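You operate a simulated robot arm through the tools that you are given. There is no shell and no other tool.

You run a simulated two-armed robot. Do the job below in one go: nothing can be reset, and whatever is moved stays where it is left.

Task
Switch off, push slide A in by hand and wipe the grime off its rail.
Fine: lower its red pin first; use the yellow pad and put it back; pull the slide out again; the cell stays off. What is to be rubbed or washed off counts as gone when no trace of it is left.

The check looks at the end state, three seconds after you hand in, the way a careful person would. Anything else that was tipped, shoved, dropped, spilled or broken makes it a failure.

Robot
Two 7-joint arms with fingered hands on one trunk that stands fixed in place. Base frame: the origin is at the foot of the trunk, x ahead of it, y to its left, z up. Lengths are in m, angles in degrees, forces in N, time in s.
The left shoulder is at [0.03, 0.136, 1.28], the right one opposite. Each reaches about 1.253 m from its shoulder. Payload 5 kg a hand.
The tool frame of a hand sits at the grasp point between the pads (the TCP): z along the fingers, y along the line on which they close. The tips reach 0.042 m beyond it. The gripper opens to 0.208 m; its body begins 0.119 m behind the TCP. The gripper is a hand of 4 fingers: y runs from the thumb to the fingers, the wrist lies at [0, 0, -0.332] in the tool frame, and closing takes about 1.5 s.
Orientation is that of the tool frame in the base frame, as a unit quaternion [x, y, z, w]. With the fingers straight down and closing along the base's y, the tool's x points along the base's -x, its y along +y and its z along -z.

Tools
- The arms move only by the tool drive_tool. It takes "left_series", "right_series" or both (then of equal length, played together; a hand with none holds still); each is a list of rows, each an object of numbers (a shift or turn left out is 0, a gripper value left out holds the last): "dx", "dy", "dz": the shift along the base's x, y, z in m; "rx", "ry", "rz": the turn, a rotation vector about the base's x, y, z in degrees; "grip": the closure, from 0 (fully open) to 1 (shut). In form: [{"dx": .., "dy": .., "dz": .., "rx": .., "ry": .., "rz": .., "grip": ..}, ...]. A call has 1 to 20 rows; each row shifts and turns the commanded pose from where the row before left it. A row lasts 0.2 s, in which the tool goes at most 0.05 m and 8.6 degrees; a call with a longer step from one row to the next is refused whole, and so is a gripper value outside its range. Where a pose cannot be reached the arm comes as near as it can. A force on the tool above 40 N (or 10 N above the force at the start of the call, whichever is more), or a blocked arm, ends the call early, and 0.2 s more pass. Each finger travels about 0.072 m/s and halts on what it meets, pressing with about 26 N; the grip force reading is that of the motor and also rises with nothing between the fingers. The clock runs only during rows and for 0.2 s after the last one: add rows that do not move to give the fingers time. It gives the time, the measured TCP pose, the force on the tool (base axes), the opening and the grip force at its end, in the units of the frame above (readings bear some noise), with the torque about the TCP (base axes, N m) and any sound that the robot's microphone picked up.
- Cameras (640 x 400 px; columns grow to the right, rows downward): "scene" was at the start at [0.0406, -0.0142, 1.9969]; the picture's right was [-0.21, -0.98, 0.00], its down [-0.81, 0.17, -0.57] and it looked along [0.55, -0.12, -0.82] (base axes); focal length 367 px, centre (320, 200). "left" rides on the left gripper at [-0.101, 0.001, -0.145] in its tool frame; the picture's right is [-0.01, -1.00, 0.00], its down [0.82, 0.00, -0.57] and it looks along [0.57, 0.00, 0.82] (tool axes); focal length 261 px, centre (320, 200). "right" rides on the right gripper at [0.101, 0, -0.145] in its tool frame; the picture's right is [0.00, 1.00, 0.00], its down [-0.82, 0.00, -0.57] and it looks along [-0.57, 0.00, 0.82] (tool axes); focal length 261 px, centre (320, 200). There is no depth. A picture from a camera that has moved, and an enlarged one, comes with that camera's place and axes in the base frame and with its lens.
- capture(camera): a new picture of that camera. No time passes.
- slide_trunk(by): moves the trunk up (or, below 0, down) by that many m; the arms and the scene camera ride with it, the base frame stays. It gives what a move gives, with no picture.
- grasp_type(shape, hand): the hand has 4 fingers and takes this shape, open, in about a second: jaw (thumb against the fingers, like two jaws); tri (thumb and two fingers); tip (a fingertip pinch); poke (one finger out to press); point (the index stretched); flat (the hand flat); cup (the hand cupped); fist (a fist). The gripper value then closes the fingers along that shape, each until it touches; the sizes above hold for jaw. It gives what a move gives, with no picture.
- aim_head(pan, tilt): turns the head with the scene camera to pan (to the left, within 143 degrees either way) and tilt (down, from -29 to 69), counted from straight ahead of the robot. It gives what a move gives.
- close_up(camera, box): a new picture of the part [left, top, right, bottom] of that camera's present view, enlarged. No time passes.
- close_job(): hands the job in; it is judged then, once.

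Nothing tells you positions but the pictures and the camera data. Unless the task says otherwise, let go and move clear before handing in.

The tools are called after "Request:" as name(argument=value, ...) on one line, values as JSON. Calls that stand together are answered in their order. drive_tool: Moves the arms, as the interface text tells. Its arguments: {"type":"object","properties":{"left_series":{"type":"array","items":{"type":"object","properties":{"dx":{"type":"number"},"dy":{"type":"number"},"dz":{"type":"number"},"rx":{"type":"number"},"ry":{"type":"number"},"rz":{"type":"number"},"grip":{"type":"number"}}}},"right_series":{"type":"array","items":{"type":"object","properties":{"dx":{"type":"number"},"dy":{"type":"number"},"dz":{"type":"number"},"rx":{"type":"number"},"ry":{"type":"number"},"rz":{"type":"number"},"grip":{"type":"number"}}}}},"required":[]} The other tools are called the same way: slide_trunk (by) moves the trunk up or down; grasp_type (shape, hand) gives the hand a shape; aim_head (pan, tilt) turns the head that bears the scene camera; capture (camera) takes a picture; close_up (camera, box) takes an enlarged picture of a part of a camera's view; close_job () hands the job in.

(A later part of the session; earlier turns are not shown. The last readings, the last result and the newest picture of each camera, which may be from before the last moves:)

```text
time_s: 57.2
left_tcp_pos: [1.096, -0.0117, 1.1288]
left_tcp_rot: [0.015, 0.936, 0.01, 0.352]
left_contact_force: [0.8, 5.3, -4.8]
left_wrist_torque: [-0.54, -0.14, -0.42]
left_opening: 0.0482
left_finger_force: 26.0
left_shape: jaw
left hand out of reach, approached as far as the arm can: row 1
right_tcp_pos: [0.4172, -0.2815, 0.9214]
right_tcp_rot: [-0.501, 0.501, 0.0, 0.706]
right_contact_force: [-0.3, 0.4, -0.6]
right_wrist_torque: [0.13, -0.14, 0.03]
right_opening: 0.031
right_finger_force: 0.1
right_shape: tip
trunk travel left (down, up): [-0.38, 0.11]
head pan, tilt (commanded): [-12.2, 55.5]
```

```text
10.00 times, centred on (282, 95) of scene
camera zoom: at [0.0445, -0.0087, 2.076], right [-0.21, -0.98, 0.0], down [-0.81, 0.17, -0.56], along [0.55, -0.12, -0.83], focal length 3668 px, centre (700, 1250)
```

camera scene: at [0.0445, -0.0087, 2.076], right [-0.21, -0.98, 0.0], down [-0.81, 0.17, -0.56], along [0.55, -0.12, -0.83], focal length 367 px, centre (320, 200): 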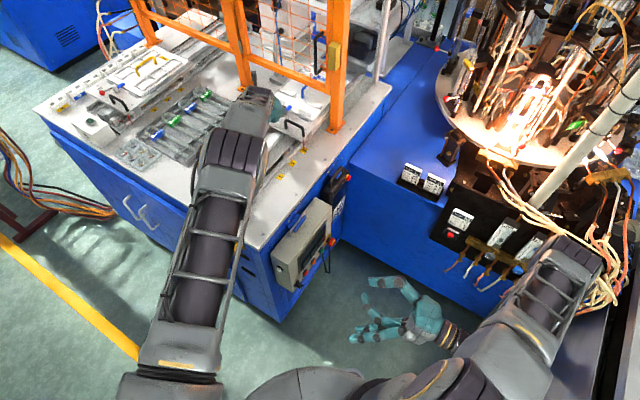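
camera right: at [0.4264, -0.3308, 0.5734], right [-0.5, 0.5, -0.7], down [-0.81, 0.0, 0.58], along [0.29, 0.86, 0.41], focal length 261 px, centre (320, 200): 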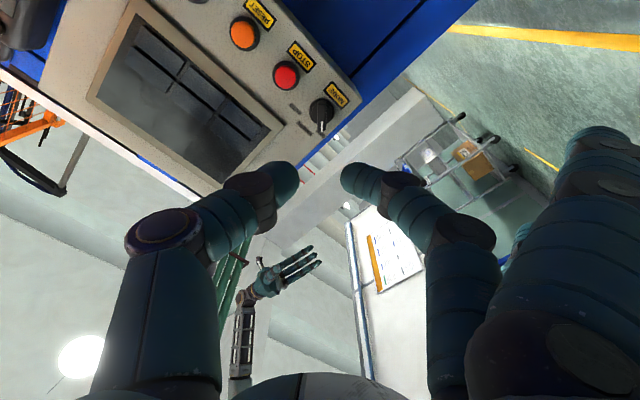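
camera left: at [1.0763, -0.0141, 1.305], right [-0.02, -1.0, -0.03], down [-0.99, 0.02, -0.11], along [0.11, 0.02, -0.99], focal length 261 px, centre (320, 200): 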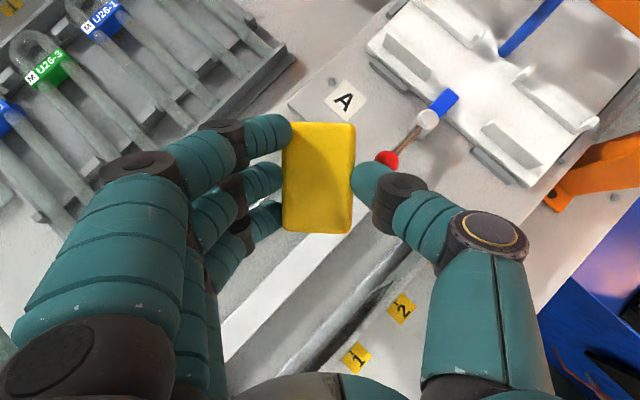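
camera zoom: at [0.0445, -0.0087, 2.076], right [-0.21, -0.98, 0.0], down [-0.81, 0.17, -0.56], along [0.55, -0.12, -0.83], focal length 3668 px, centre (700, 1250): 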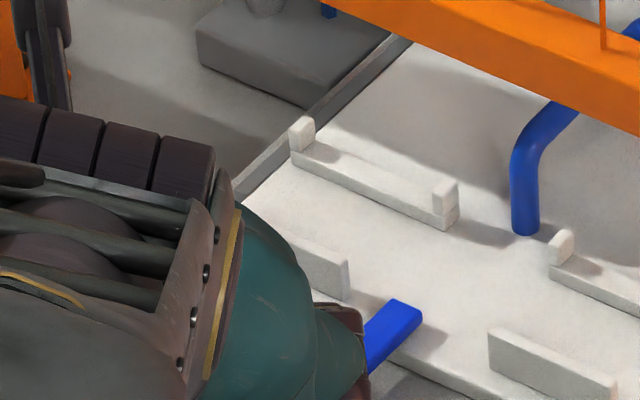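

The thumb is right beside the red ball. I'll let the motion settle one step and read the force again.

Request:
drive_tool(left_series=[{"grip": 1}, {}])

Request:
close_up(camera="left", box=[300, 70, 500, 195])

```text
time_s: 57.8
left_tcp_pos: [1.0959, -0.0153, 1.1325]
left_tcp_rot: [0.014, 0.936, 0.011, 0.352]
left_contact_force: [0.0, 0.7, -1.0]
left_wrist_torque: [-0.04, 0.01, -0.03]
left_opening: 0.0482
left_finger_force: 25.8
left_shape: jaw
right_tcp_pos: [0.4183, -0.2821, 0.9211]
right_tcp_rot: [-0.5, 0.5, 0.001, 0.707]
right_contact_force: [0.5, 1.0, 0.2]
right_wrist_torque: [-0.01, 0.02, 0.02]
right_opening: 0.0311
right_finger_force: 0.2
right_shape: tip
trunk travel left (down, up): [-0.38, 0.11]
head pan, tilt (commanded): [-12.2, 55.5]
```

```text
3.20 times, centred on (400, 132) of left
camera zoom: at [1.0753, -0.0184, 1.309], right [-0.02, -1.0, -0.03], down [-0.99, 0.02, -0.11], along [0.11, 0.02, -0.99], focal length 834 px, centre (64, 416)
```

zoom: 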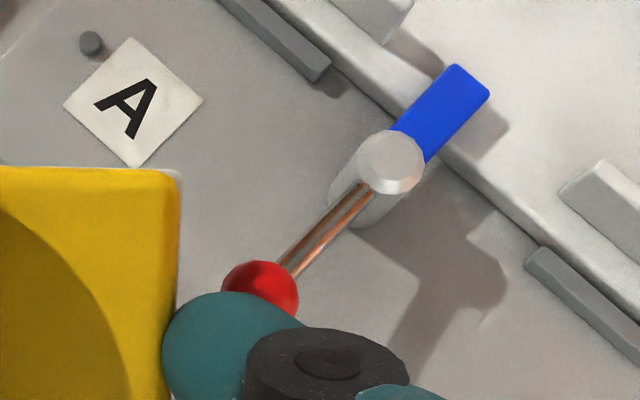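

No contact – forces are back to zero and the lever looks untouched. I'll rise a little to clear the ball, then draw inward and restore the 20° tilt.

Request:
drive_tool(left_series=[{"dz": 0.02, "dy": 0.01, "grip": 1}, {"dx": -0.01, "dz": 0.01, "dy": 0.01}, {"dx": -0.03}, {"dx": -0.03}, {"dx": -0.03}, {"dx": -0.03, "ry": 5}, {"dx": -0.03, "ry": 5}, {"dx": -0.02, "ry": 5}, {"ry": 6}, {}])

Request:
capture(camera="left")

Request:
capture(camera="scene")

```text
time_s: 60.0
left_tcp_pos: [0.9125, 0.0032, 1.1649]
left_tcp_rot: [0.017, 0.984, 0.007, 0.177]
left_contact_force: [-0.4, -1.3, -0.9]
left_wrist_torque: [0.03, -0.02, 0.0]
left_opening: 0.048
left_finger_force: 25.7
left_shape: jaw
right_tcp_pos: [0.416, -0.2822, 0.9234]
right_tcp_rot: [-0.5, 0.5, -0.001, 0.707]
right_contact_force: [-0.7, -0.7, -0.7]
right_wrist_torque: [-0.01, 0.02, -0.05]
right_opening: 0.0307
right_finger_force: 0.0
right_shape: tip
trunk travel left (down, up): [-0.38, 0.11]
head pan, tilt (commanded): [-12.2, 55.5]
```

```text
taken
camera left: at [0.956, -0.0001, 1.337], right [-0.03, -1.0, -0.02], down [-0.97, 0.02, 0.25], along [-0.25, 0.02, -0.97], focal length 261 px, centre (320, 200)
```

left: 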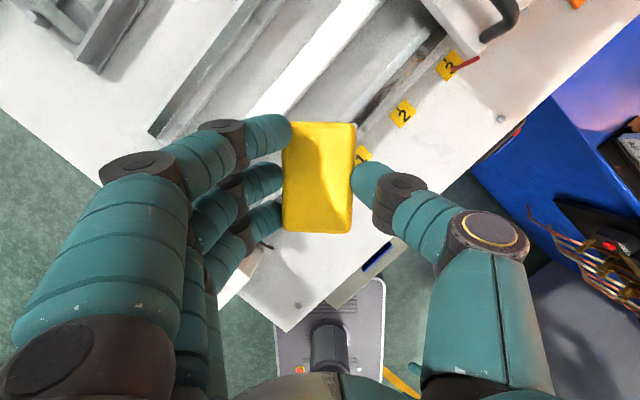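

```text
taken
camera scene: at [0.0388, -0.0145, 2.077], right [-0.21, -0.98, 0.0], down [-0.81, 0.17, -0.57], along [0.55, -0.12, -0.82], focal length 367 px, centre (320, 200)
```

scene: 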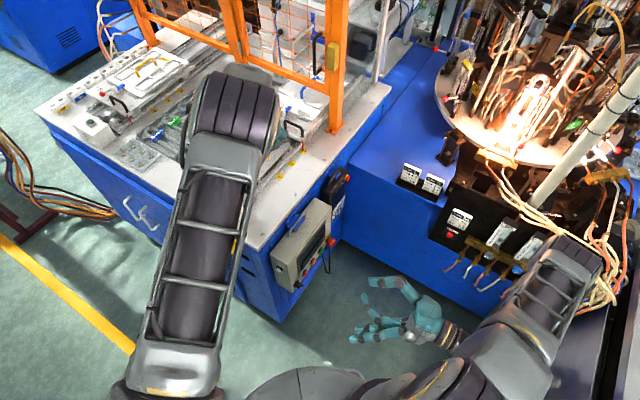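

The arm is well bent again with the pad at the near end of the grime. Lowering to about 2 cm above the expected rail contact.

Request:
drive_tool(left_series=[{"dx": -0.0015, "dy": 0.0025, "dz": -0.03, "grip": 1}, {"dx": -0.0015, "dy": 0.0025, "dz": -0.03}, {"dz": -0.03}, {}])

Request:
capture(camera="left")

Request:
close_up(camera="scene", box=[200, 100, 328, 180])

```text
time_s: 61.0
left_tcp_pos: [0.9092, 0.0083, 1.0753]
left_tcp_rot: [0.017, 0.984, 0.007, 0.177]
left_contact_force: [-0.4, 0.6, -0.2]
left_wrist_torque: [0.01, -0.04, -0.01]
left_opening: 0.048
left_finger_force: 25.9
left_shape: jaw
right_tcp_pos: [0.4164, -0.2827, 0.9229]
right_tcp_rot: [-0.5, 0.5, 0.0, 0.707]
right_contact_force: [0.7, -0.7, 0.3]
right_wrist_torque: [0.0, -0.01, -0.05]
right_opening: 0.0305
right_finger_force: 0.0
right_shape: tip
trunk travel left (down, up): [-0.38, 0.11]
head pan, tilt (commanded): [-12.2, 55.5]
```

```text
taken
camera left: at [0.9534, 0.0042, 1.2457], right [-0.03, -1.0, -0.02], down [-0.97, 0.02, 0.25], along [-0.25, 0.02, -0.97], focal length 261 px, centre (320, 200)
```

left: 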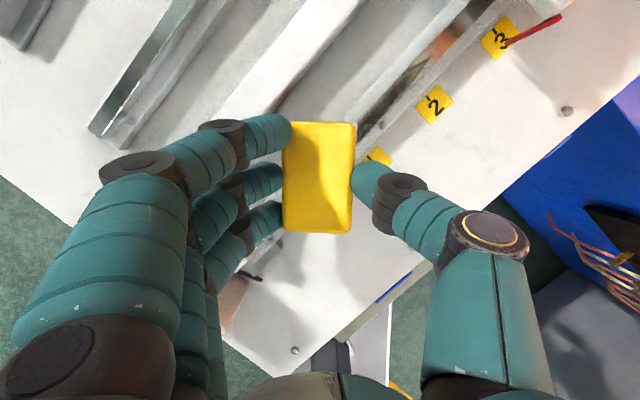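

```text
5.00 times, centred on (264, 140) of scene
camera zoom: at [0.0392, -0.0143, 2.077], right [-0.21, -0.98, 0.0], down [-0.81, 0.17, -0.57], along [0.55, -0.12, -0.82], focal length 1834 px, centre (600, 500)
```

zoom: 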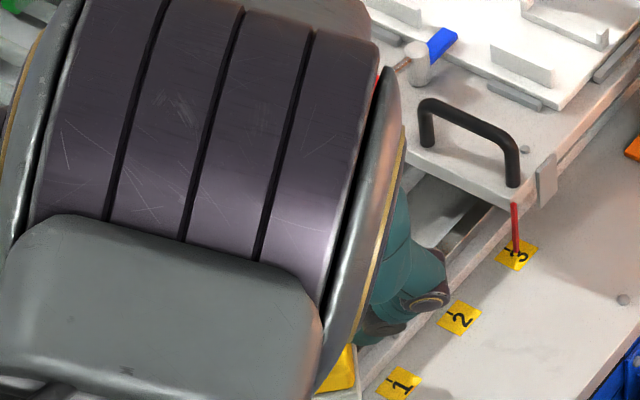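

The rail runs right beneath the pad's centre. Lowering in small steps until contact.

Request:
drive_tool(left_series=[{"dz": -0.005, "grip": 1}, {"dz": -0.005}, {"dz": -0.005}, {"dz": -0.003}])

```text
time_s: 62.0
left_tcp_pos: [0.9108, 0.009, 1.0559]
left_tcp_rot: [0.018, 0.984, 0.007, 0.176]
left_contact_force: [-0.1, 0.6, -0.6]
left_wrist_torque: [0.0, -0.05, 0.02]
left_opening: 0.048
left_finger_force: 26.4
left_shape: jaw
right_tcp_pos: [0.417, -0.2838, 0.9226]
right_tcp_rot: [-0.5, 0.5, 0.0, 0.707]
right_contact_force: [-0.9, -0.2, -0.5]
right_wrist_torque: [0.01, 0.02, -0.01]
right_opening: 0.0308
right_finger_force: 0.1
right_shape: tip
trunk travel left (down, up): [-0.38, 0.11]
head pan, tilt (commanded): [-12.2, 55.5]
```

Request:
drive_tool(left_series=[{"dz": -0.002, "grip": 1}, {"dz": -0.002}])

```text
time_s: 62.6
left_tcp_pos: [0.9111, 0.0086, 1.0556]
left_tcp_rot: [0.017, 0.984, 0.007, 0.177]
left_contact_force: [-0.5, 0.8, 8.1]
left_wrist_torque: [0.04, -0.13, 0.01]
left_opening: 0.0483
left_finger_force: 26.1
left_shape: jaw
right_tcp_pos: [0.4163, -0.2826, 0.9235]
right_tcp_rot: [-0.499, 0.5, 0.0, 0.707]
right_contact_force: [0.4, -0.4, -0.2]
right_wrist_torque: [-0.04, 0.0, 0.01]
right_opening: 0.0307
right_finger_force: 0.0
right_shape: tip
trunk travel left (down, up): [-0.38, 0.11]
head pan, tilt (commanded): [-12.2, 55.5]
```

Contact with the rail at 8 N, centred under the pad. Wiping inward along the rail by 11 cm.

Request:
drive_tool(left_series=[{"dx": 0.0078, "dy": -0.0078, "grip": 1}, {"dx": 0.0078, "dy": -0.0078}, {"dx": 0.0078, "dy": -0.0078}, {"dx": 0.0078, "dy": -0.0078}, {"dx": 0.0078, "dy": -0.0078}, {"dx": 0.0078, "dy": -0.0078}, {"dx": 0.0078, "dy": -0.0078}, {"dx": 0.0078, "dy": -0.0078}, {"dx": 0.0078, "dy": -0.0078}, {"dx": 0.0078, "dy": -0.0078}])

Request:
capture(camera="left")

Request:
close_up(camera="scene", box=[200, 100, 328, 180])

```text
time_s: 64.8
left_tcp_pos: [0.9872, -0.0681, 1.0535]
left_tcp_rot: [0.017, 0.984, 0.007, 0.176]
left_contact_force: [-5.1, 6.0, 9.5]
left_wrist_torque: [0.28, 0.1, 0.09]
left_opening: 0.0494
left_finger_force: 26.2
left_shape: jaw
right_tcp_pos: [0.4163, -0.2831, 0.9244]
right_tcp_rot: [-0.5, 0.5, 0.001, 0.707]
right_contact_force: [0.0, 0.5, -0.5]
right_wrist_torque: [0.03, 0.0, -0.01]
right_opening: 0.0311
right_finger_force: 0.1
right_shape: tip
trunk travel left (down, up): [-0.38, 0.11]
head pan, tilt (commanded): [-12.2, 55.5]
```

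```text
taken
camera left: at [1.0312, -0.0728, 1.2252], right [-0.03, -1.0, -0.02], down [-0.97, 0.02, 0.25], along [-0.25, 0.02, -0.97], focal length 261 px, centre (320, 200)
```

left: 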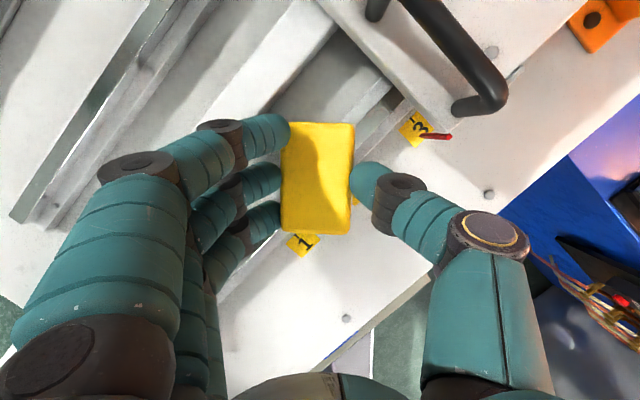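

```text
5.00 times, centred on (264, 140) of scene
camera zoom: at [0.0384, -0.0138, 2.077], right [-0.21, -0.98, 0.0], down [-0.81, 0.17, -0.57], along [0.55, -0.12, -0.82], focal length 1834 px, centre (600, 500)
```

zoom: 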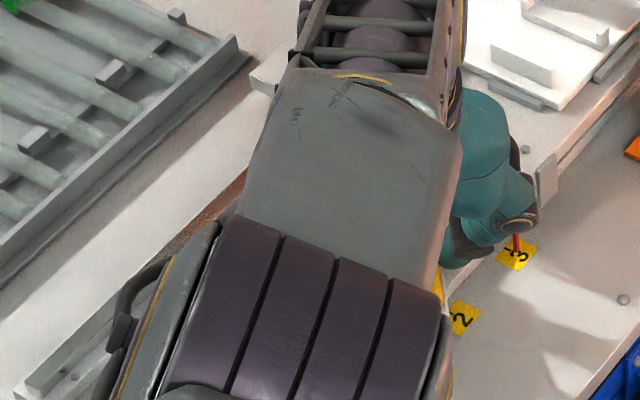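

Wiping continues smoothly (about 8 N friction). Another back-and-forth stroke over the same stretch.

Request:
drive_tool(left_series=[{"dx": -0.0085, "dy": 0.0085, "grip": 1}, {"dx": -0.0085, "dy": 0.0085}, {"dx": -0.0085, "dy": 0.0085}, {"dx": -0.0085, "dy": 0.0085}, {"dx": -0.0085, "dy": 0.0085}, {"dx": -0.0085, "dy": 0.0085}, {"dx": -0.0085, "dy": 0.0085}, {"dx": -0.0085, "dy": 0.0085}, {"dx": -0.0085, "dy": 0.0085}, {"dx": -0.0085, "dy": 0.0085}, {"dx": 0.0085, "dy": -0.0085}, {"dx": 0.0085, "dy": -0.0085}, {"dx": 0.0085, "dy": -0.0085}, {"dx": 0.0085, "dy": -0.0085}, {"dx": 0.0085, "dy": -0.0085}, {"dx": 0.0085, "dy": -0.0085}, {"dx": 0.0085, "dy": -0.0085}, {"dx": 0.0085, "dy": -0.0085}, {"dx": 0.0085, "dy": -0.0085}, {"dx": 0.0085, "dy": -0.0085}])

Request:
capture(camera="left")

```text
time_s: 69.0
left_tcp_pos: [0.9869, -0.0683, 1.0537]
left_tcp_rot: [0.017, 0.984, 0.007, 0.177]
left_contact_force: [-2.1, 2.0, 7.8]
left_wrist_torque: [0.19, 0.06, 0.03]
left_opening: 0.0497
left_finger_force: 26.2
left_shape: jaw
right_tcp_pos: [0.4161, -0.2834, 0.9233]
right_tcp_rot: [-0.501, 0.499, 0.001, 0.707]
right_contact_force: [0.4, -0.3, -0.8]
right_wrist_torque: [0.02, 0.02, -0.02]
right_opening: 0.0309
right_finger_force: 0.1
right_shape: tip
trunk travel left (down, up): [-0.38, 0.11]
head pan, tilt (commanded): [-12.2, 55.5]
```

```text
taken
camera left: at [1.031, -0.0723, 1.2251], right [-0.03, -1.0, -0.02], down [-0.97, 0.02, 0.25], along [-0.25, 0.02, -0.97], focal length 261 px, centre (320, 200)
```

left: 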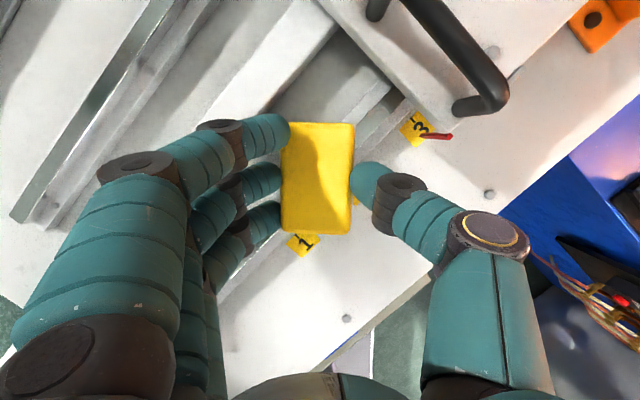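

Lifting the pad and moving aside to inspect the rail.

Request:
drive_tool(left_series=[{"dz": 0.02, "grip": 1}, {"dz": 0.03}, {"dx": -0.02, "dy": 0.03, "dz": 0.025}, {"dx": -0.02, "dy": 0.04}, {"dx": -0.02, "dy": 0.04}, {"dx": -0.02, "dy": 0.04}, {"dx": -0.02, "dy": 0.04}, {"dx": -0.02, "dy": 0.04}, {"dx": -0.02, "dy": 0.04}, {"dx": -0.02, "dy": 0.04}, {}])

Request:
capture(camera="scene")

Request:
close_up(camera="scene", box=[220, 120, 316, 180])

Request:
close_up(camera="scene", box=[255, 125, 303, 155])

Request:
close_up(camera="scene", box=[235, 145, 283, 175])

```text
time_s: 71.4
left_tcp_pos: [0.8293, 0.2391, 1.1279]
left_tcp_rot: [0.017, 0.984, 0.008, 0.176]
left_contact_force: [0.5, -1.7, -0.6]
left_wrist_torque: [0.13, 0.02, 0.03]
left_opening: 0.0494
left_finger_force: 25.9
left_shape: jaw
right_tcp_pos: [0.4176, -0.2842, 0.9218]
right_tcp_rot: [-0.5, 0.5, 0.001, 0.707]
right_contact_force: [0.6, -0.3, -0.1]
right_wrist_torque: [0.0, -0.03, 0.06]
right_opening: 0.0312
right_finger_force: 0.0
right_shape: tip
trunk travel left (down, up): [-0.38, 0.11]
head pan, tilt (commanded): [-12.2, 55.5]
```

```text
taken
camera scene: at [0.0414, -0.0168, 2.0768], right [-0.21, -0.98, 0.0], down [-0.81, 0.17, -0.57], along [0.55, -0.12, -0.82], focal length 367 px, centre (320, 200)
```

scene: 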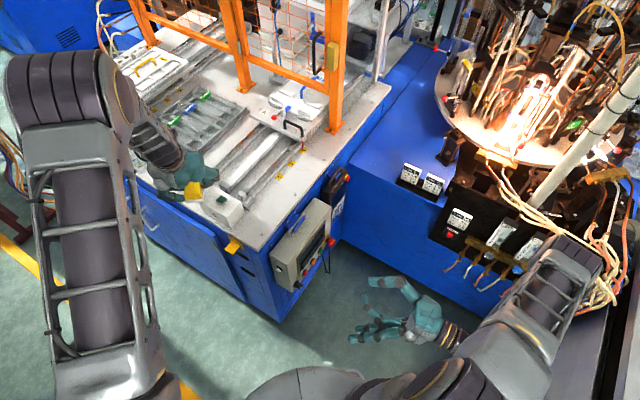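

```text
6.67 times, centred on (268, 150) of scene
camera zoom: at [0.0414, -0.0168, 2.0768], right [-0.21, -0.98, 0.0], down [-0.81, 0.17, -0.57], along [0.55, -0.12, -0.82], focal length 2445 px, centre (667, 533)
```

zoom: 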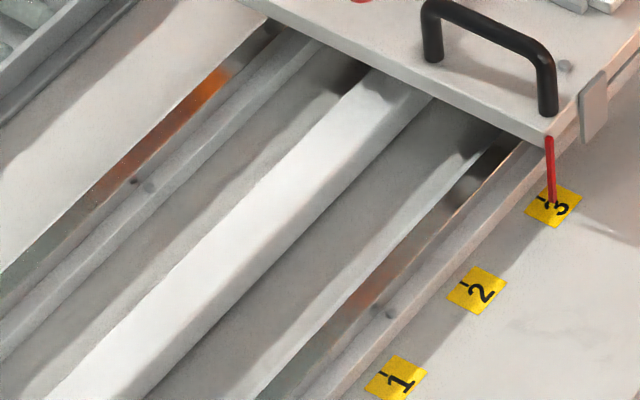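

```text
13.33 times, centred on (279, 140) of scene
camera zoom: at [0.0414, -0.0168, 2.0768], right [-0.21, -0.98, 0.0], down [-0.81, 0.17, -0.57], along [0.55, -0.12, -0.82], focal length 4891 px, centre (867, 1000)
```

zoom: 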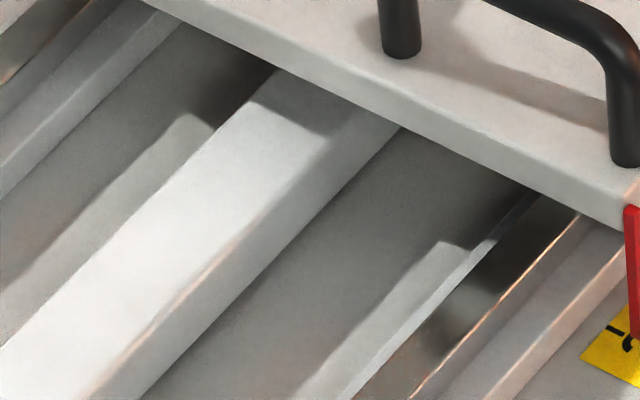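

```text
13.33 times, centred on (259, 160) of scene
camera zoom: at [0.0414, -0.0168, 2.0768], right [-0.21, -0.98, 0.0], down [-0.81, 0.17, -0.57], along [0.55, -0.12, -0.82], focal length 4891 px, centre (1133, 733)
```

zoom: 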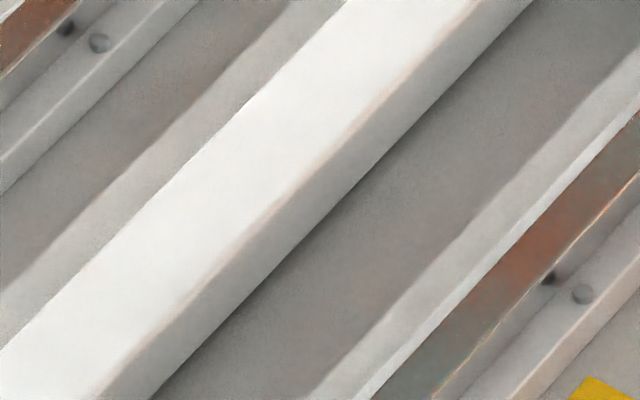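

The dark smear seems gone; what's left looks like reflections similar to the left rail. Checking at higher zoom along the whole rail, and from the left hand camera.

Request:
close_up(camera="scene", box=[276, 128, 304, 146])

Request:
close_up(camera="scene", box=[264, 140, 292, 158])

Request:
close_up(camera="scene", box=[252, 154, 280, 172])

Request:
close_up(camera="scene", box=[238, 166, 266, 184])

Request:
capture(camera="left")

```text
16.00 times, centred on (290, 137) of scene
camera zoom: at [0.0414, -0.0168, 2.0768], right [-0.21, -0.98, 0.0], down [-0.81, 0.17, -0.57], along [0.55, -0.12, -0.82], focal length 5869 px, centre (800, 1208)
```

zoom: 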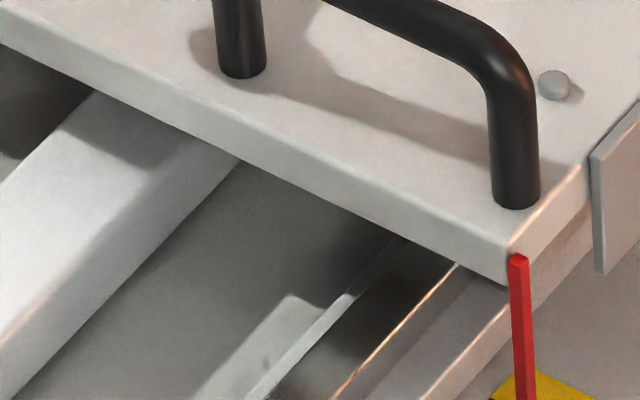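

```text
16.00 times, centred on (278, 149) of scene
camera zoom: at [0.0414, -0.0168, 2.0768], right [-0.21, -0.98, 0.0], down [-0.81, 0.17, -0.57], along [0.55, -0.12, -0.82], focal length 5869 px, centre (992, 1016)
```

zoom: 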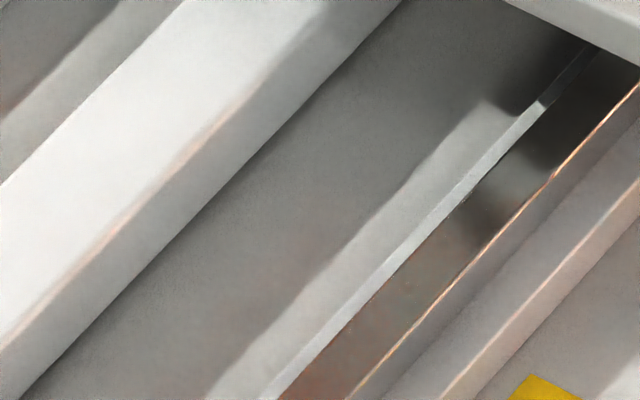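

```text
16.00 times, centred on (266, 163) of scene
camera zoom: at [0.0414, -0.0168, 2.0768], right [-0.21, -0.98, 0.0], down [-0.81, 0.17, -0.57], along [0.55, -0.12, -0.82], focal length 5869 px, centre (1184, 792)
```

zoom: 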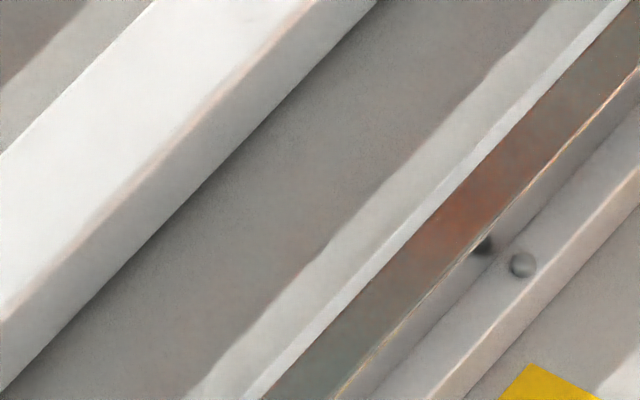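

```text
16.00 times, centred on (252, 175) of scene
camera zoom: at [0.0414, -0.0168, 2.0768], right [-0.21, -0.98, 0.0], down [-0.81, 0.17, -0.57], along [0.55, -0.12, -0.82], focal length 5869 px, centre (1408, 600)
```

zoom: 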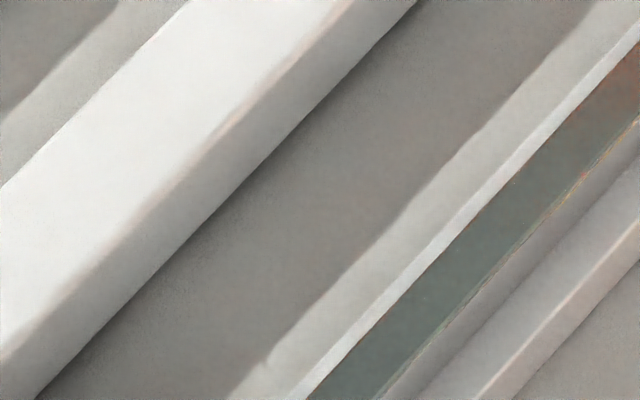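

```text
taken
camera left: at [0.8735, 0.2349, 1.2999], right [-0.03, -1.0, -0.02], down [-0.97, 0.02, 0.25], along [-0.25, 0.03, -0.97], focal length 261 px, centre (320, 200)
```

left: 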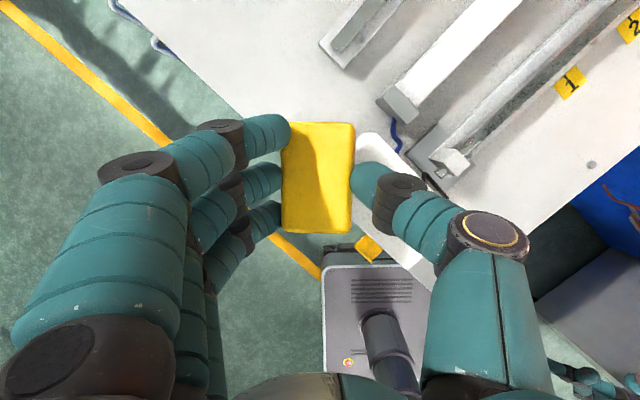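

Request:
close_up(camera="left", box=[440, 0, 640, 125])

```text
3.20 times, centred on (540, 62) of left
camera zoom: at [0.8735, 0.2349, 1.2999], right [-0.03, -1.0, -0.02], down [-0.97, 0.02, 0.25], along [-0.25, 0.03, -0.97], focal length 834 px, centre (-384, 640)
```

zoom: 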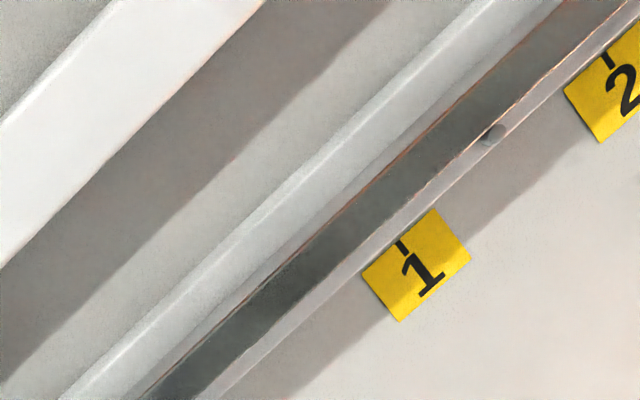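

The near stretch is clean from this angle. I'll shift the hand a little to see the stretch between marks 2 and 3.

Request:
drive_tool(left_series=[{"dx": 0.03, "dy": -0.015, "dz": 0.015, "grip": 1}, {"dx": 0.03, "dy": -0.015, "dz": 0.01}, {"dx": 0.03, "dy": -0.015}, {}])

Request:
capture(camera="left")

Request:
close_up(camera="left", box=[400, 20, 560, 120])

Request:
close_up(camera="left", box=[480, 0, 640, 100])

```text
time_s: 72.4
left_tcp_pos: [0.9168, 0.1963, 1.1533]
left_tcp_rot: [0.017, 0.984, 0.007, 0.177]
left_contact_force: [-1.2, 0.3, 0.1]
left_wrist_torque: [-0.08, -0.03, -0.05]
left_opening: 0.0495
left_finger_force: 25.6
left_shape: jaw
right_tcp_pos: [0.4159, -0.2828, 0.9222]
right_tcp_rot: [-0.5, 0.5, 0.0, 0.707]
right_contact_force: [0.1, -0.3, -0.6]
right_wrist_torque: [0.0, 0.03, -0.01]
right_opening: 0.0307
right_finger_force: 0.1
right_shape: tip
trunk travel left (down, up): [-0.38, 0.11]
head pan, tilt (commanded): [-12.2, 55.5]
```

```text
taken
camera left: at [0.9612, 0.1923, 1.3249], right [-0.03, -1.0, -0.02], down [-0.97, 0.02, 0.25], along [-0.25, 0.02, -0.97], focal length 261 px, centre (320, 200)
```

left: 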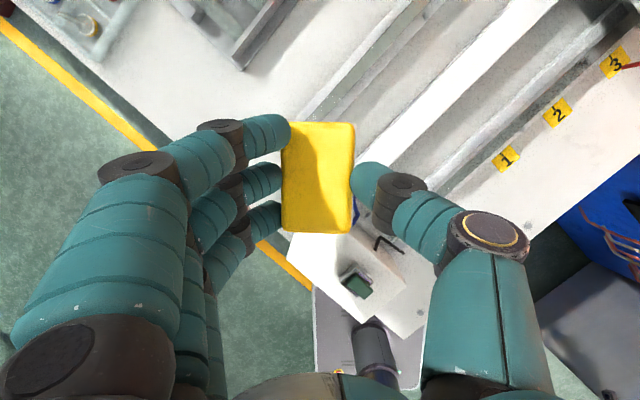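

```text
4.00 times, centred on (480, 70) of left
camera zoom: at [0.9612, 0.1923, 1.3249], right [-0.03, -1.0, -0.02], down [-0.97, 0.02, 0.25], along [-0.25, 0.02, -0.97], focal length 1043 px, centre (-320, 720)
```

zoom: 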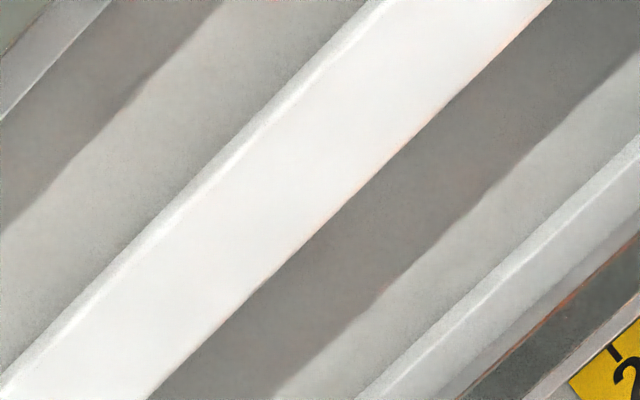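

```text
4.00 times, centred on (560, 50) of left
camera zoom: at [0.9612, 0.1923, 1.3249], right [-0.03, -1.0, -0.02], down [-0.97, 0.02, 0.25], along [-0.25, 0.02, -0.97], focal length 1043 px, centre (-640, 800)
```

zoom: 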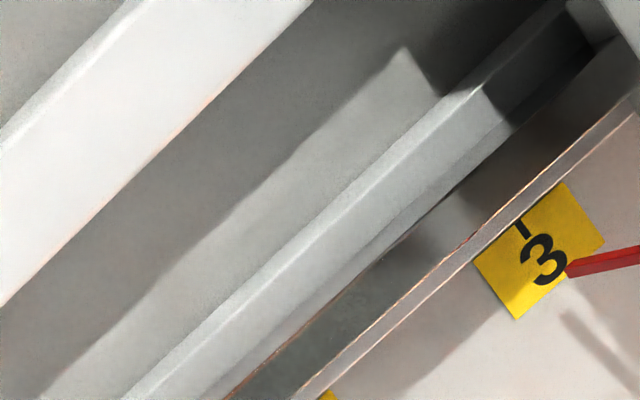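

The rail is clean: the remaining dark spot near mark 3 sits exactly where the handle's mirror image falls in both views, and elsewhere the tone is uniform. Now I'll take the pad back over its tray, undoing the −50° turn.

Request:
drive_tool(left_series=[{"dx": 0.01, "dy": 0.0196, "dz": -0.0055, "rz": 7.15, "grip": 1}, {"dx": 0.01, "dy": 0.0196, "dz": -0.0055, "rz": 7.15}, {"dx": 0.01, "dy": 0.0196, "dz": -0.0055, "rz": 7.14}, {"dx": 0.01, "dy": 0.0196, "dz": -0.0055, "rz": 7.14}, {"dx": 0.01, "dy": 0.0196, "dz": -0.0055, "rz": 7.14}, {"dx": 0.01, "dy": 0.0196, "dz": -0.0055, "rz": 7.14}, {"dx": 0.01, "dy": 0.0196, "dz": -0.0055, "rz": 7.14}, {}])

Request:
capture(camera="left")

Request:
close_up(camera="scene", box=[100, 100, 260, 200])

```text
time_s: 74.2
left_tcp_pos: [0.9888, 0.3328, 1.1155]
left_tcp_rot: [-0.401, 0.899, 0.081, 0.158]
left_contact_force: [-1.0, -0.6, -0.1]
left_wrist_torque: [0.05, -0.02, -0.01]
left_opening: 0.0488
left_finger_force: 26.3
left_shape: jaw
right_tcp_pos: [0.4156, -0.2839, 0.9227]
right_tcp_rot: [-0.5, 0.5, 0.0, 0.707]
right_contact_force: [0.2, -1.0, -0.1]
right_wrist_torque: [0.02, -0.01, -0.03]
right_opening: 0.0308
right_finger_force: 0.0
right_shape: tip
trunk travel left (down, up): [-0.38, 0.11]
head pan, tilt (commanded): [-12.2, 55.5]
```

```text
taken
camera left: at [1.0185, 0.3641, 1.286], right [0.75, -0.66, -0.02], down [-0.64, -0.73, 0.25], along [-0.18, -0.18, -0.97], focal length 261 px, centre (320, 200)
```

left: 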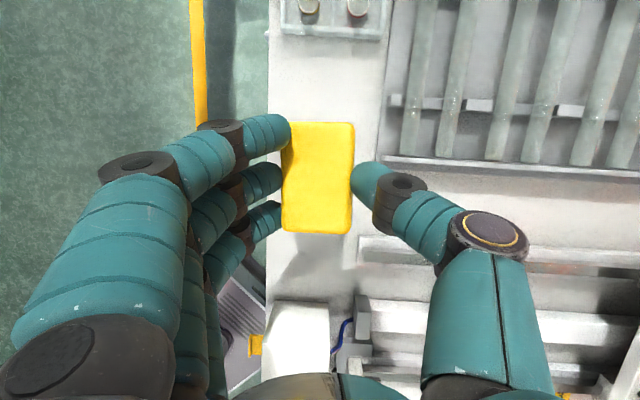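

```text
4.00 times, centred on (180, 150) of scene
camera zoom: at [0.0394, -0.0156, 2.077], right [-0.21, -0.98, 0.0], down [-0.81, 0.17, -0.57], along [0.55, -0.12, -0.82], focal length 1467 px, centre (880, 400)
```

zoom: 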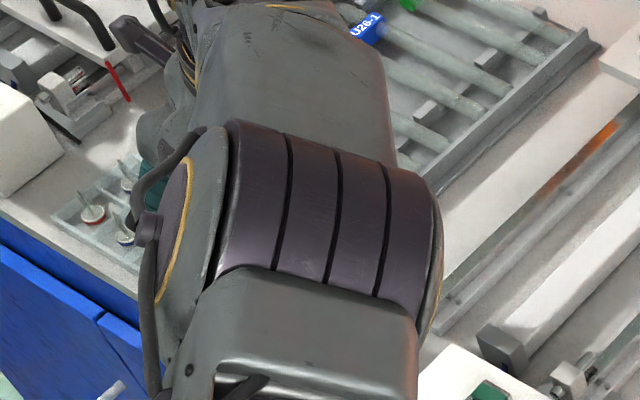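

Hovering over the tray with the pad held as at pick-up. Lowering back along the same path.

Request:
drive_tool(left_series=[{"dx": 0.003, "dy": 0.0038, "dz": -0.0142, "grip": 1}, {"dx": 0.003, "dy": 0.0038, "dz": -0.0142}, {"dx": 0.003, "dy": 0.0038, "dz": -0.0142}, {"dx": 0.003, "dy": 0.0038, "dz": -0.0142}, {"dx": 0.003, "dy": 0.0038, "dz": -0.0142}, {}])

Request:
capture(camera="left")

```text
time_s: 75.6
left_tcp_pos: [1.0026, 0.3521, 1.0434]
left_tcp_rot: [-0.4, 0.899, 0.081, 0.157]
left_contact_force: [0.3, -0.4, -0.5]
left_wrist_torque: [0.02, -0.01, -0.02]
left_opening: 0.0493
left_finger_force: 25.6
left_shape: jaw
right_tcp_pos: [0.417, -0.2825, 0.923]
right_tcp_rot: [-0.501, 0.5, -0.001, 0.707]
right_contact_force: [0.4, 0.4, 0.1]
right_wrist_torque: [0.0, 0.02, 0.0]
right_opening: 0.0309
right_finger_force: 0.2
right_shape: tip
trunk travel left (down, up): [-0.38, 0.11]
head pan, tilt (commanded): [-12.2, 55.5]
```

```text
taken
camera left: at [1.0346, 0.3835, 1.2152], right [0.75, -0.66, -0.02], down [-0.64, -0.73, 0.25], along [-0.18, -0.18, -0.97], focal length 261 px, centre (320, 200)
```

left: 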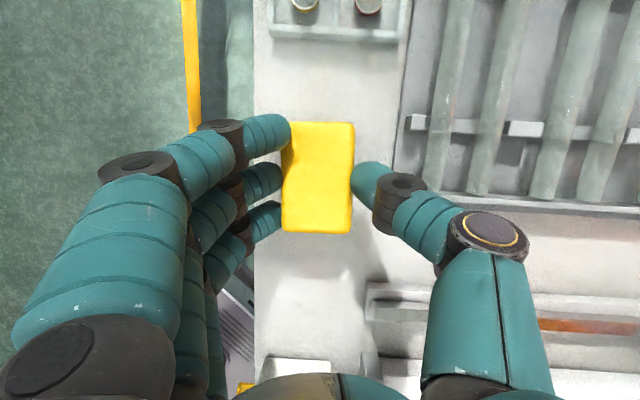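

Request:
drive_tool(left_series=[{"dx": 0.0015, "dy": 0.0005, "dz": -0.005, "grip": 1}, {"dx": 0.001, "dz": -0.005}, {"dx": 0.0005, "dz": -0.003}, {}])

```text
time_s: 76.6
left_tcp_pos: [1.0057, 0.3537, 1.0323]
left_tcp_rot: [-0.401, 0.899, 0.08, 0.158]
left_contact_force: [0.2, 1.8, 2.6]
left_wrist_torque: [0.28, -0.07, 0.03]
left_opening: 0.0493
left_finger_force: 26.1
left_shape: jaw
right_tcp_pos: [0.4163, -0.284, 0.9243]
right_tcp_rot: [-0.5, 0.5, 0.0, 0.707]
right_contact_force: [-0.4, -1.1, -0.1]
right_wrist_torque: [0.0, 0.01, 0.02]
right_opening: 0.0307
right_finger_force: 0.0
right_shape: tip
trunk travel left (down, up): [-0.38, 0.11]
head pan, tilt (commanded): [-12.2, 55.5]
```

There's light contact 6 mm earlier than expected, off to one side, so the pad may be sitting on the tray's edge or tilted. Before releasing, I'll bring the right hand's camera up for a side view.

Request:
drive_tool(right_series=[{"dz": 0.04, "rx": -2.5, "ry": 1.6, "rz": -1.7}, {"dz": 0.04, "rx": -2.5, "ry": 1.6, "rz": -1.7}, {"dz": 0.04, "rx": -2.5, "ry": 1.6, "rz": -1.7}, {"dz": 0.04, "rx": -2.5, "ry": 1.6, "rz": -1.7}, {"dz": 0.04, "rx": -2.5, "ry": 1.6, "rz": -1.7}, {"dz": 0.04, "rx": -2.5, "ry": 1.6, "rz": -1.7}, {"dz": 0.02}])

Request:
capture(camera="right")

```text
time_s: 78.2
left_tcp_pos: [1.0052, 0.3519, 1.0312]
left_tcp_rot: [-0.401, 0.899, 0.081, 0.157]
left_contact_force: [1.5, 0.5, 7.0]
left_wrist_torque: [0.55, -0.17, -0.05]
left_opening: 0.0496
left_finger_force: 26.1
left_shape: jaw
right_tcp_pos: [0.4172, -0.2837, 1.1826]
right_tcp_rot: [-0.54, 0.595, -0.087, 0.589]
right_contact_force: [0.4, -0.1, -0.5]
right_wrist_torque: [-0.03, -0.04, -0.01]
right_opening: 0.0309
right_finger_force: 0.1
right_shape: tip
trunk travel left (down, up): [-0.38, 0.11]
head pan, tilt (commanded): [-12.2, 55.5]
```

```text
taken
camera right: at [0.3292, -0.4342, 1.1637], right [-0.54, 0.41, -0.74], down [-0.68, 0.3, 0.67], along [0.49, 0.86, 0.11], focal length 261 px, centre (320, 200)
```

right: 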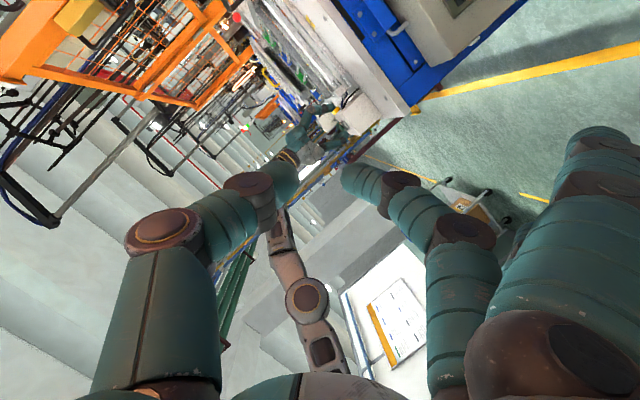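

Request:
close_up(camera="right", box=[288, 85, 368, 135])

Request:
close_up(camera="right", box=[320, 85, 352, 105])

```text
8.00 times, centred on (328, 110) of right
camera zoom: at [0.3292, -0.4342, 1.1637], right [-0.54, 0.41, -0.74], down [-0.68, 0.3, 0.67], along [0.49, 0.86, 0.11], focal length 2085 px, centre (256, 920)
```

zoom: 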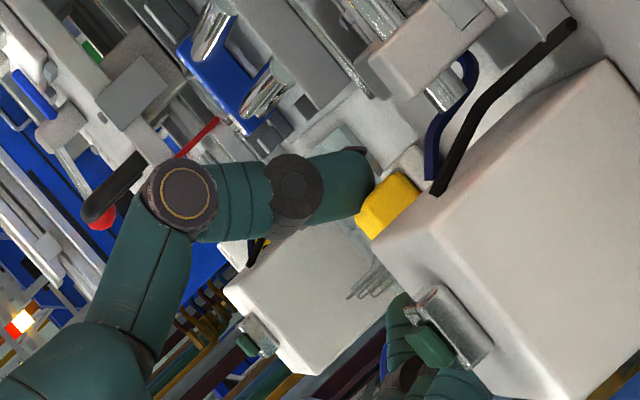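

```text
16.00 times, centred on (336, 95) of right
camera zoom: at [0.3292, -0.4342, 1.1637], right [-0.54, 0.41, -0.74], down [-0.68, 0.3, 0.67], along [0.49, 0.86, 0.11], focal length 4170 px, centre (64, 1880)
```

zoom: 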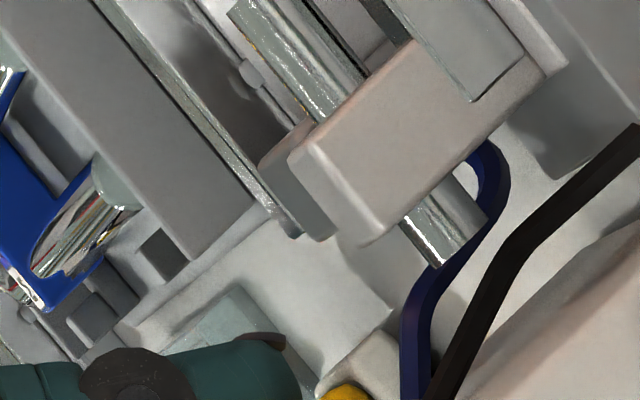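

The view is too low and blocked by box A. I'll bring the right camera higher and closer.

Request:
drive_tool(right_series=[{"dx": 0.031, "dy": 0.033, "dz": 0.015, "rx": -1.6, "ry": 1.8, "rz": 0.8}, {"dx": 0.031, "dy": 0.033, "dz": 0.015, "rx": -1.6, "ry": 1.8, "rz": 0.8}, {"dx": 0.031, "dy": 0.033, "dz": 0.015, "rx": -1.6, "ry": 1.8, "rz": 0.8}, {"dx": 0.031, "dy": 0.033, "dz": 0.015, "rx": -1.6, "ry": 1.8, "rz": 0.8}, {"dx": 0.031, "dy": 0.033, "dz": 0.015, "rx": -1.6, "ry": 1.8, "rz": 0.8}, {"dx": 0.031, "dy": 0.033, "dz": 0.015, "rx": -1.6, "ry": 1.8, "rz": 0.8}, {"dx": 0.031, "dy": 0.033, "dz": 0.015, "rx": -1.6, "ry": 1.8, "rz": 0.8}])

Request:
capture(camera="right")

```text
time_s: 79.8
left_tcp_pos: [1.0042, 0.3532, 1.031]
left_tcp_rot: [-0.4, 0.899, 0.08, 0.157]
left_contact_force: [-1.9, -0.9, 3.4]
left_wrist_torque: [0.1, 0.01, 0.08]
left_opening: 0.0496
left_finger_force: 26.0
left_shape: jaw
right_tcp_pos: [0.642, -0.0592, 1.2807]
right_tcp_rot: [0.629, -0.618, 0.055, -0.468]
right_contact_force: [-0.4, 0.1, 0.2]
right_wrist_torque: [-0.03, -0.03, -0.08]
right_opening: 0.0312
right_finger_force: 0.0
right_shape: tip
right hand out of reach, approached as far as the arm can: row 2, 3
trunk travel left (down, up): [-0.38, 0.11]
head pan, tilt (commanded): [-12.2, 55.5]
```

```text
taken
camera right: at [0.5714, -0.2166, 1.3096], right [-0.73, 0.21, -0.65], down [-0.56, 0.38, 0.74], along [0.4, 0.9, -0.16], focal length 261 px, centre (320, 200)
```

right: 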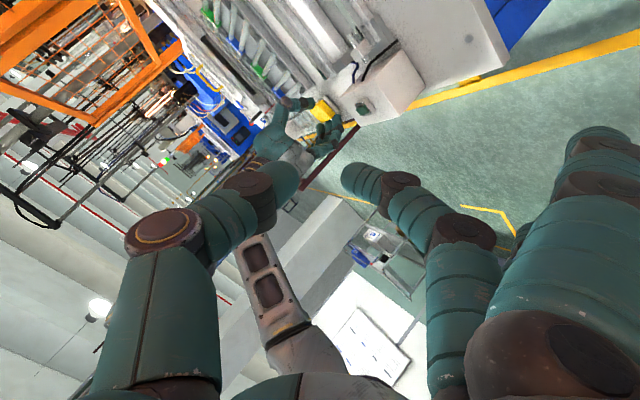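

Request:
close_up(camera="right", box=[272, 80, 368, 140])

Request:
close_up(camera="right", box=[300, 92, 340, 117])

```text
6.67 times, centred on (320, 110) of right
camera zoom: at [0.5714, -0.2166, 1.3096], right [-0.73, 0.21, -0.65], down [-0.56, 0.38, 0.74], along [0.4, 0.9, -0.16], focal length 1738 px, centre (320, 800)
```

zoom: 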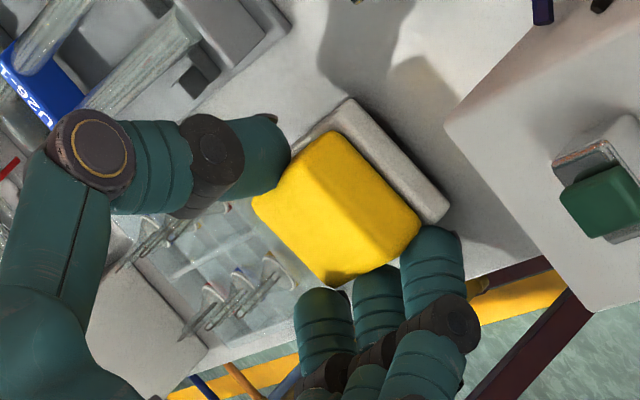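

```text
16.00 times, centred on (320, 104) of right
camera zoom: at [0.5714, -0.2166, 1.3096], right [-0.73, 0.21, -0.65], down [-0.56, 0.38, 0.74], along [0.4, 0.9, -0.16], focal length 4170 px, centre (320, 1728)
```

zoom: 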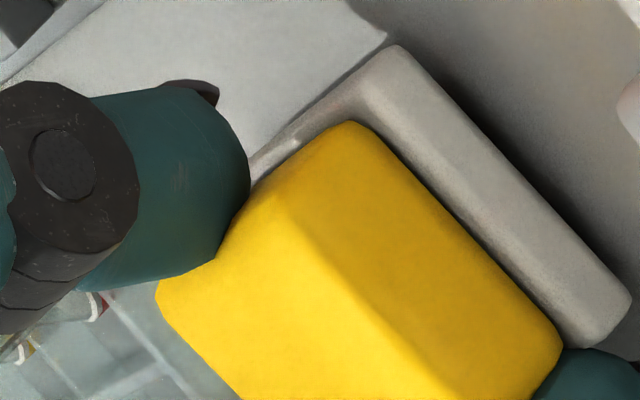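

The pad looks slightly off relative to its tray. I'll zoom in more to judge tilt and offset precisely.

Request:
close_up(camera="right", box=[304, 94, 344, 119])

Request:
close_up(camera="right", box=[312, 92, 336, 107])

```text
16.00 times, centred on (324, 106) of right
camera zoom: at [0.5714, -0.2166, 1.3096], right [-0.73, 0.21, -0.65], down [-0.56, 0.38, 0.74], along [0.4, 0.9, -0.16], focal length 4170 px, centre (256, 1696)
```

zoom: 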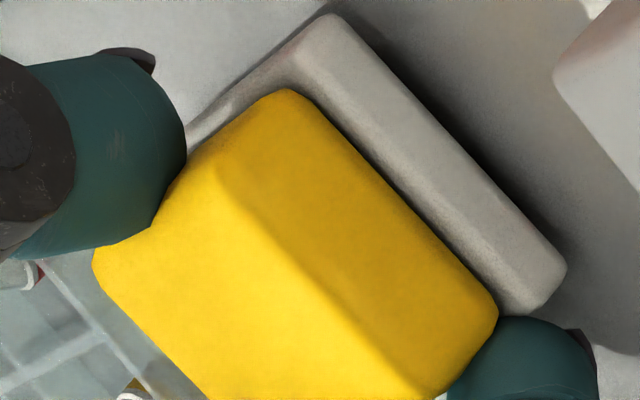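

```text
16.00 times, centred on (324, 100) of right
camera zoom: at [0.5714, -0.2166, 1.3096], right [-0.73, 0.21, -0.65], down [-0.56, 0.38, 0.74], along [0.4, 0.9, -0.16], focal length 4170 px, centre (256, 1808)
```

zoom: 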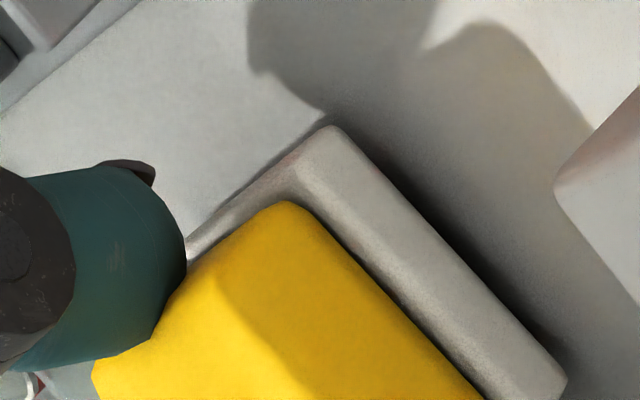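

The pad lies over its tray with the same margins as at the start (about 1 cm at the right end, 3–4 mm behind), so it is simply resting a touch lower in the grip. I'll lower another 1.5 mm and check the contact.

Request:
drive_tool(left_series=[{"dz": -0.0015, "grip": 1}, {}])

Request:
close_up(camera="right", box=[304, 94, 344, 119])

```text
time_s: 80.4
left_tcp_pos: [1.0049, 0.3519, 1.0317]
left_tcp_rot: [-0.401, 0.899, 0.082, 0.158]
left_contact_force: [-2.1, -2.1, 10.5]
left_wrist_torque: [0.57, 0.06, 0.16]
left_opening: 0.0494
left_finger_force: 25.4
left_shape: jaw
right_tcp_pos: [0.643, -0.0598, 1.2801]
right_tcp_rot: [0.628, -0.619, 0.055, -0.468]
right_contact_force: [-0.2, -0.2, -0.8]
right_wrist_torque: [0.04, 0.04, 0.08]
right_opening: 0.0313
right_finger_force: 0.0
right_shape: tip
trunk travel left (down, up): [-0.38, 0.11]
head pan, tilt (commanded): [-12.2, 55.5]
```

```text
16.00 times, centred on (324, 106) of right
camera zoom: at [0.5719, -0.2189, 1.3089], right [-0.73, 0.21, -0.65], down [-0.56, 0.38, 0.74], along [0.4, 0.9, -0.16], focal length 4170 px, centre (256, 1696)
```

zoom: 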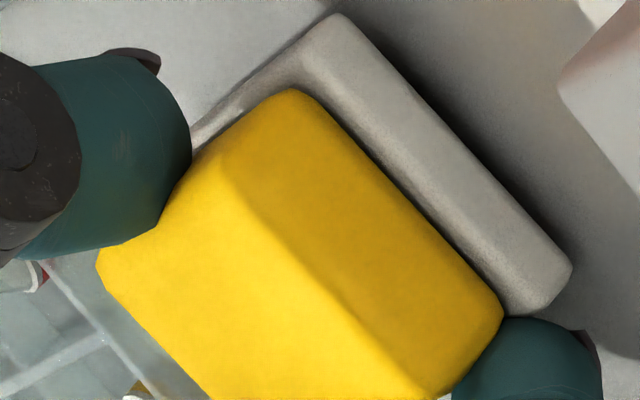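

The pad is resting on the tray (contact stiffens). I'll relieve the load by 1.5 mm and open the hand gently.

Request:
drive_tool(left_series=[{"dz": 0.0015, "grip": 1}, {"grip": 0.74}, {"grip": 0.7}, {"grip": 0.66}, {"grip": 0.6}, {"grip": 0.6}])

Request:
close_up(camera="right", box=[296, 90, 344, 120])

Request:
capture(camera="left")

```text
time_s: 81.8
left_tcp_pos: [1.0058, 0.3528, 1.03]
left_tcp_rot: [-0.4, 0.899, 0.081, 0.157]
left_contact_force: [0.5, 0.2, 0.4]
left_wrist_torque: [-0.01, -0.03, -0.02]
left_opening: 0.0824
left_finger_force: 0.2
left_shape: jaw
right_tcp_pos: [0.6426, -0.06, 1.279]
right_tcp_rot: [0.63, -0.618, 0.056, -0.468]
right_contact_force: [-0.2, -0.1, 0.2]
right_wrist_torque: [-0.01, -0.02, -0.01]
right_opening: 0.0312
right_finger_force: 0.0
right_shape: tip
trunk travel left (down, up): [-0.38, 0.11]
head pan, tilt (commanded): [-12.2, 55.5]
```

```text
13.33 times, centred on (320, 105) of right
camera zoom: at [0.5723, -0.2177, 1.3088], right [-0.73, 0.21, -0.65], down [-0.56, 0.38, 0.74], along [0.4, 0.9, -0.16], focal length 3475 px, centre (320, 1467)
```

zoom: 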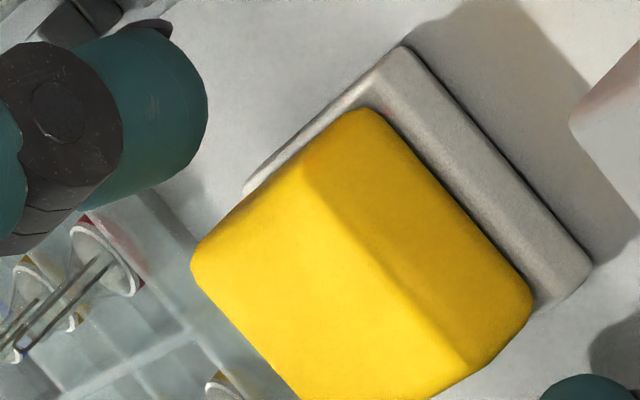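

```text
taken
camera left: at [1.0361, 0.3842, 1.2017], right [0.75, -0.66, -0.02], down [-0.64, -0.73, 0.25], along [-0.18, -0.18, -0.97], focal length 261 px, centre (320, 200)
```

left: 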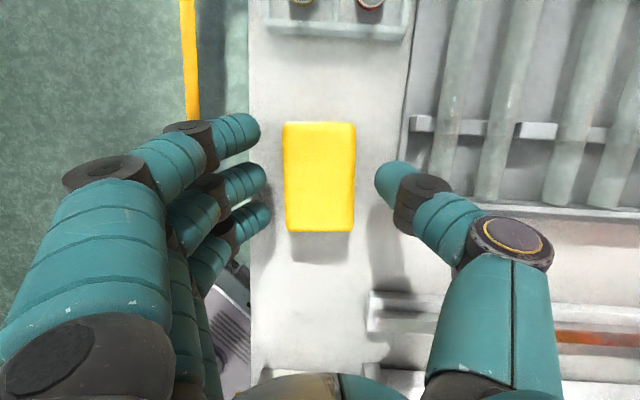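

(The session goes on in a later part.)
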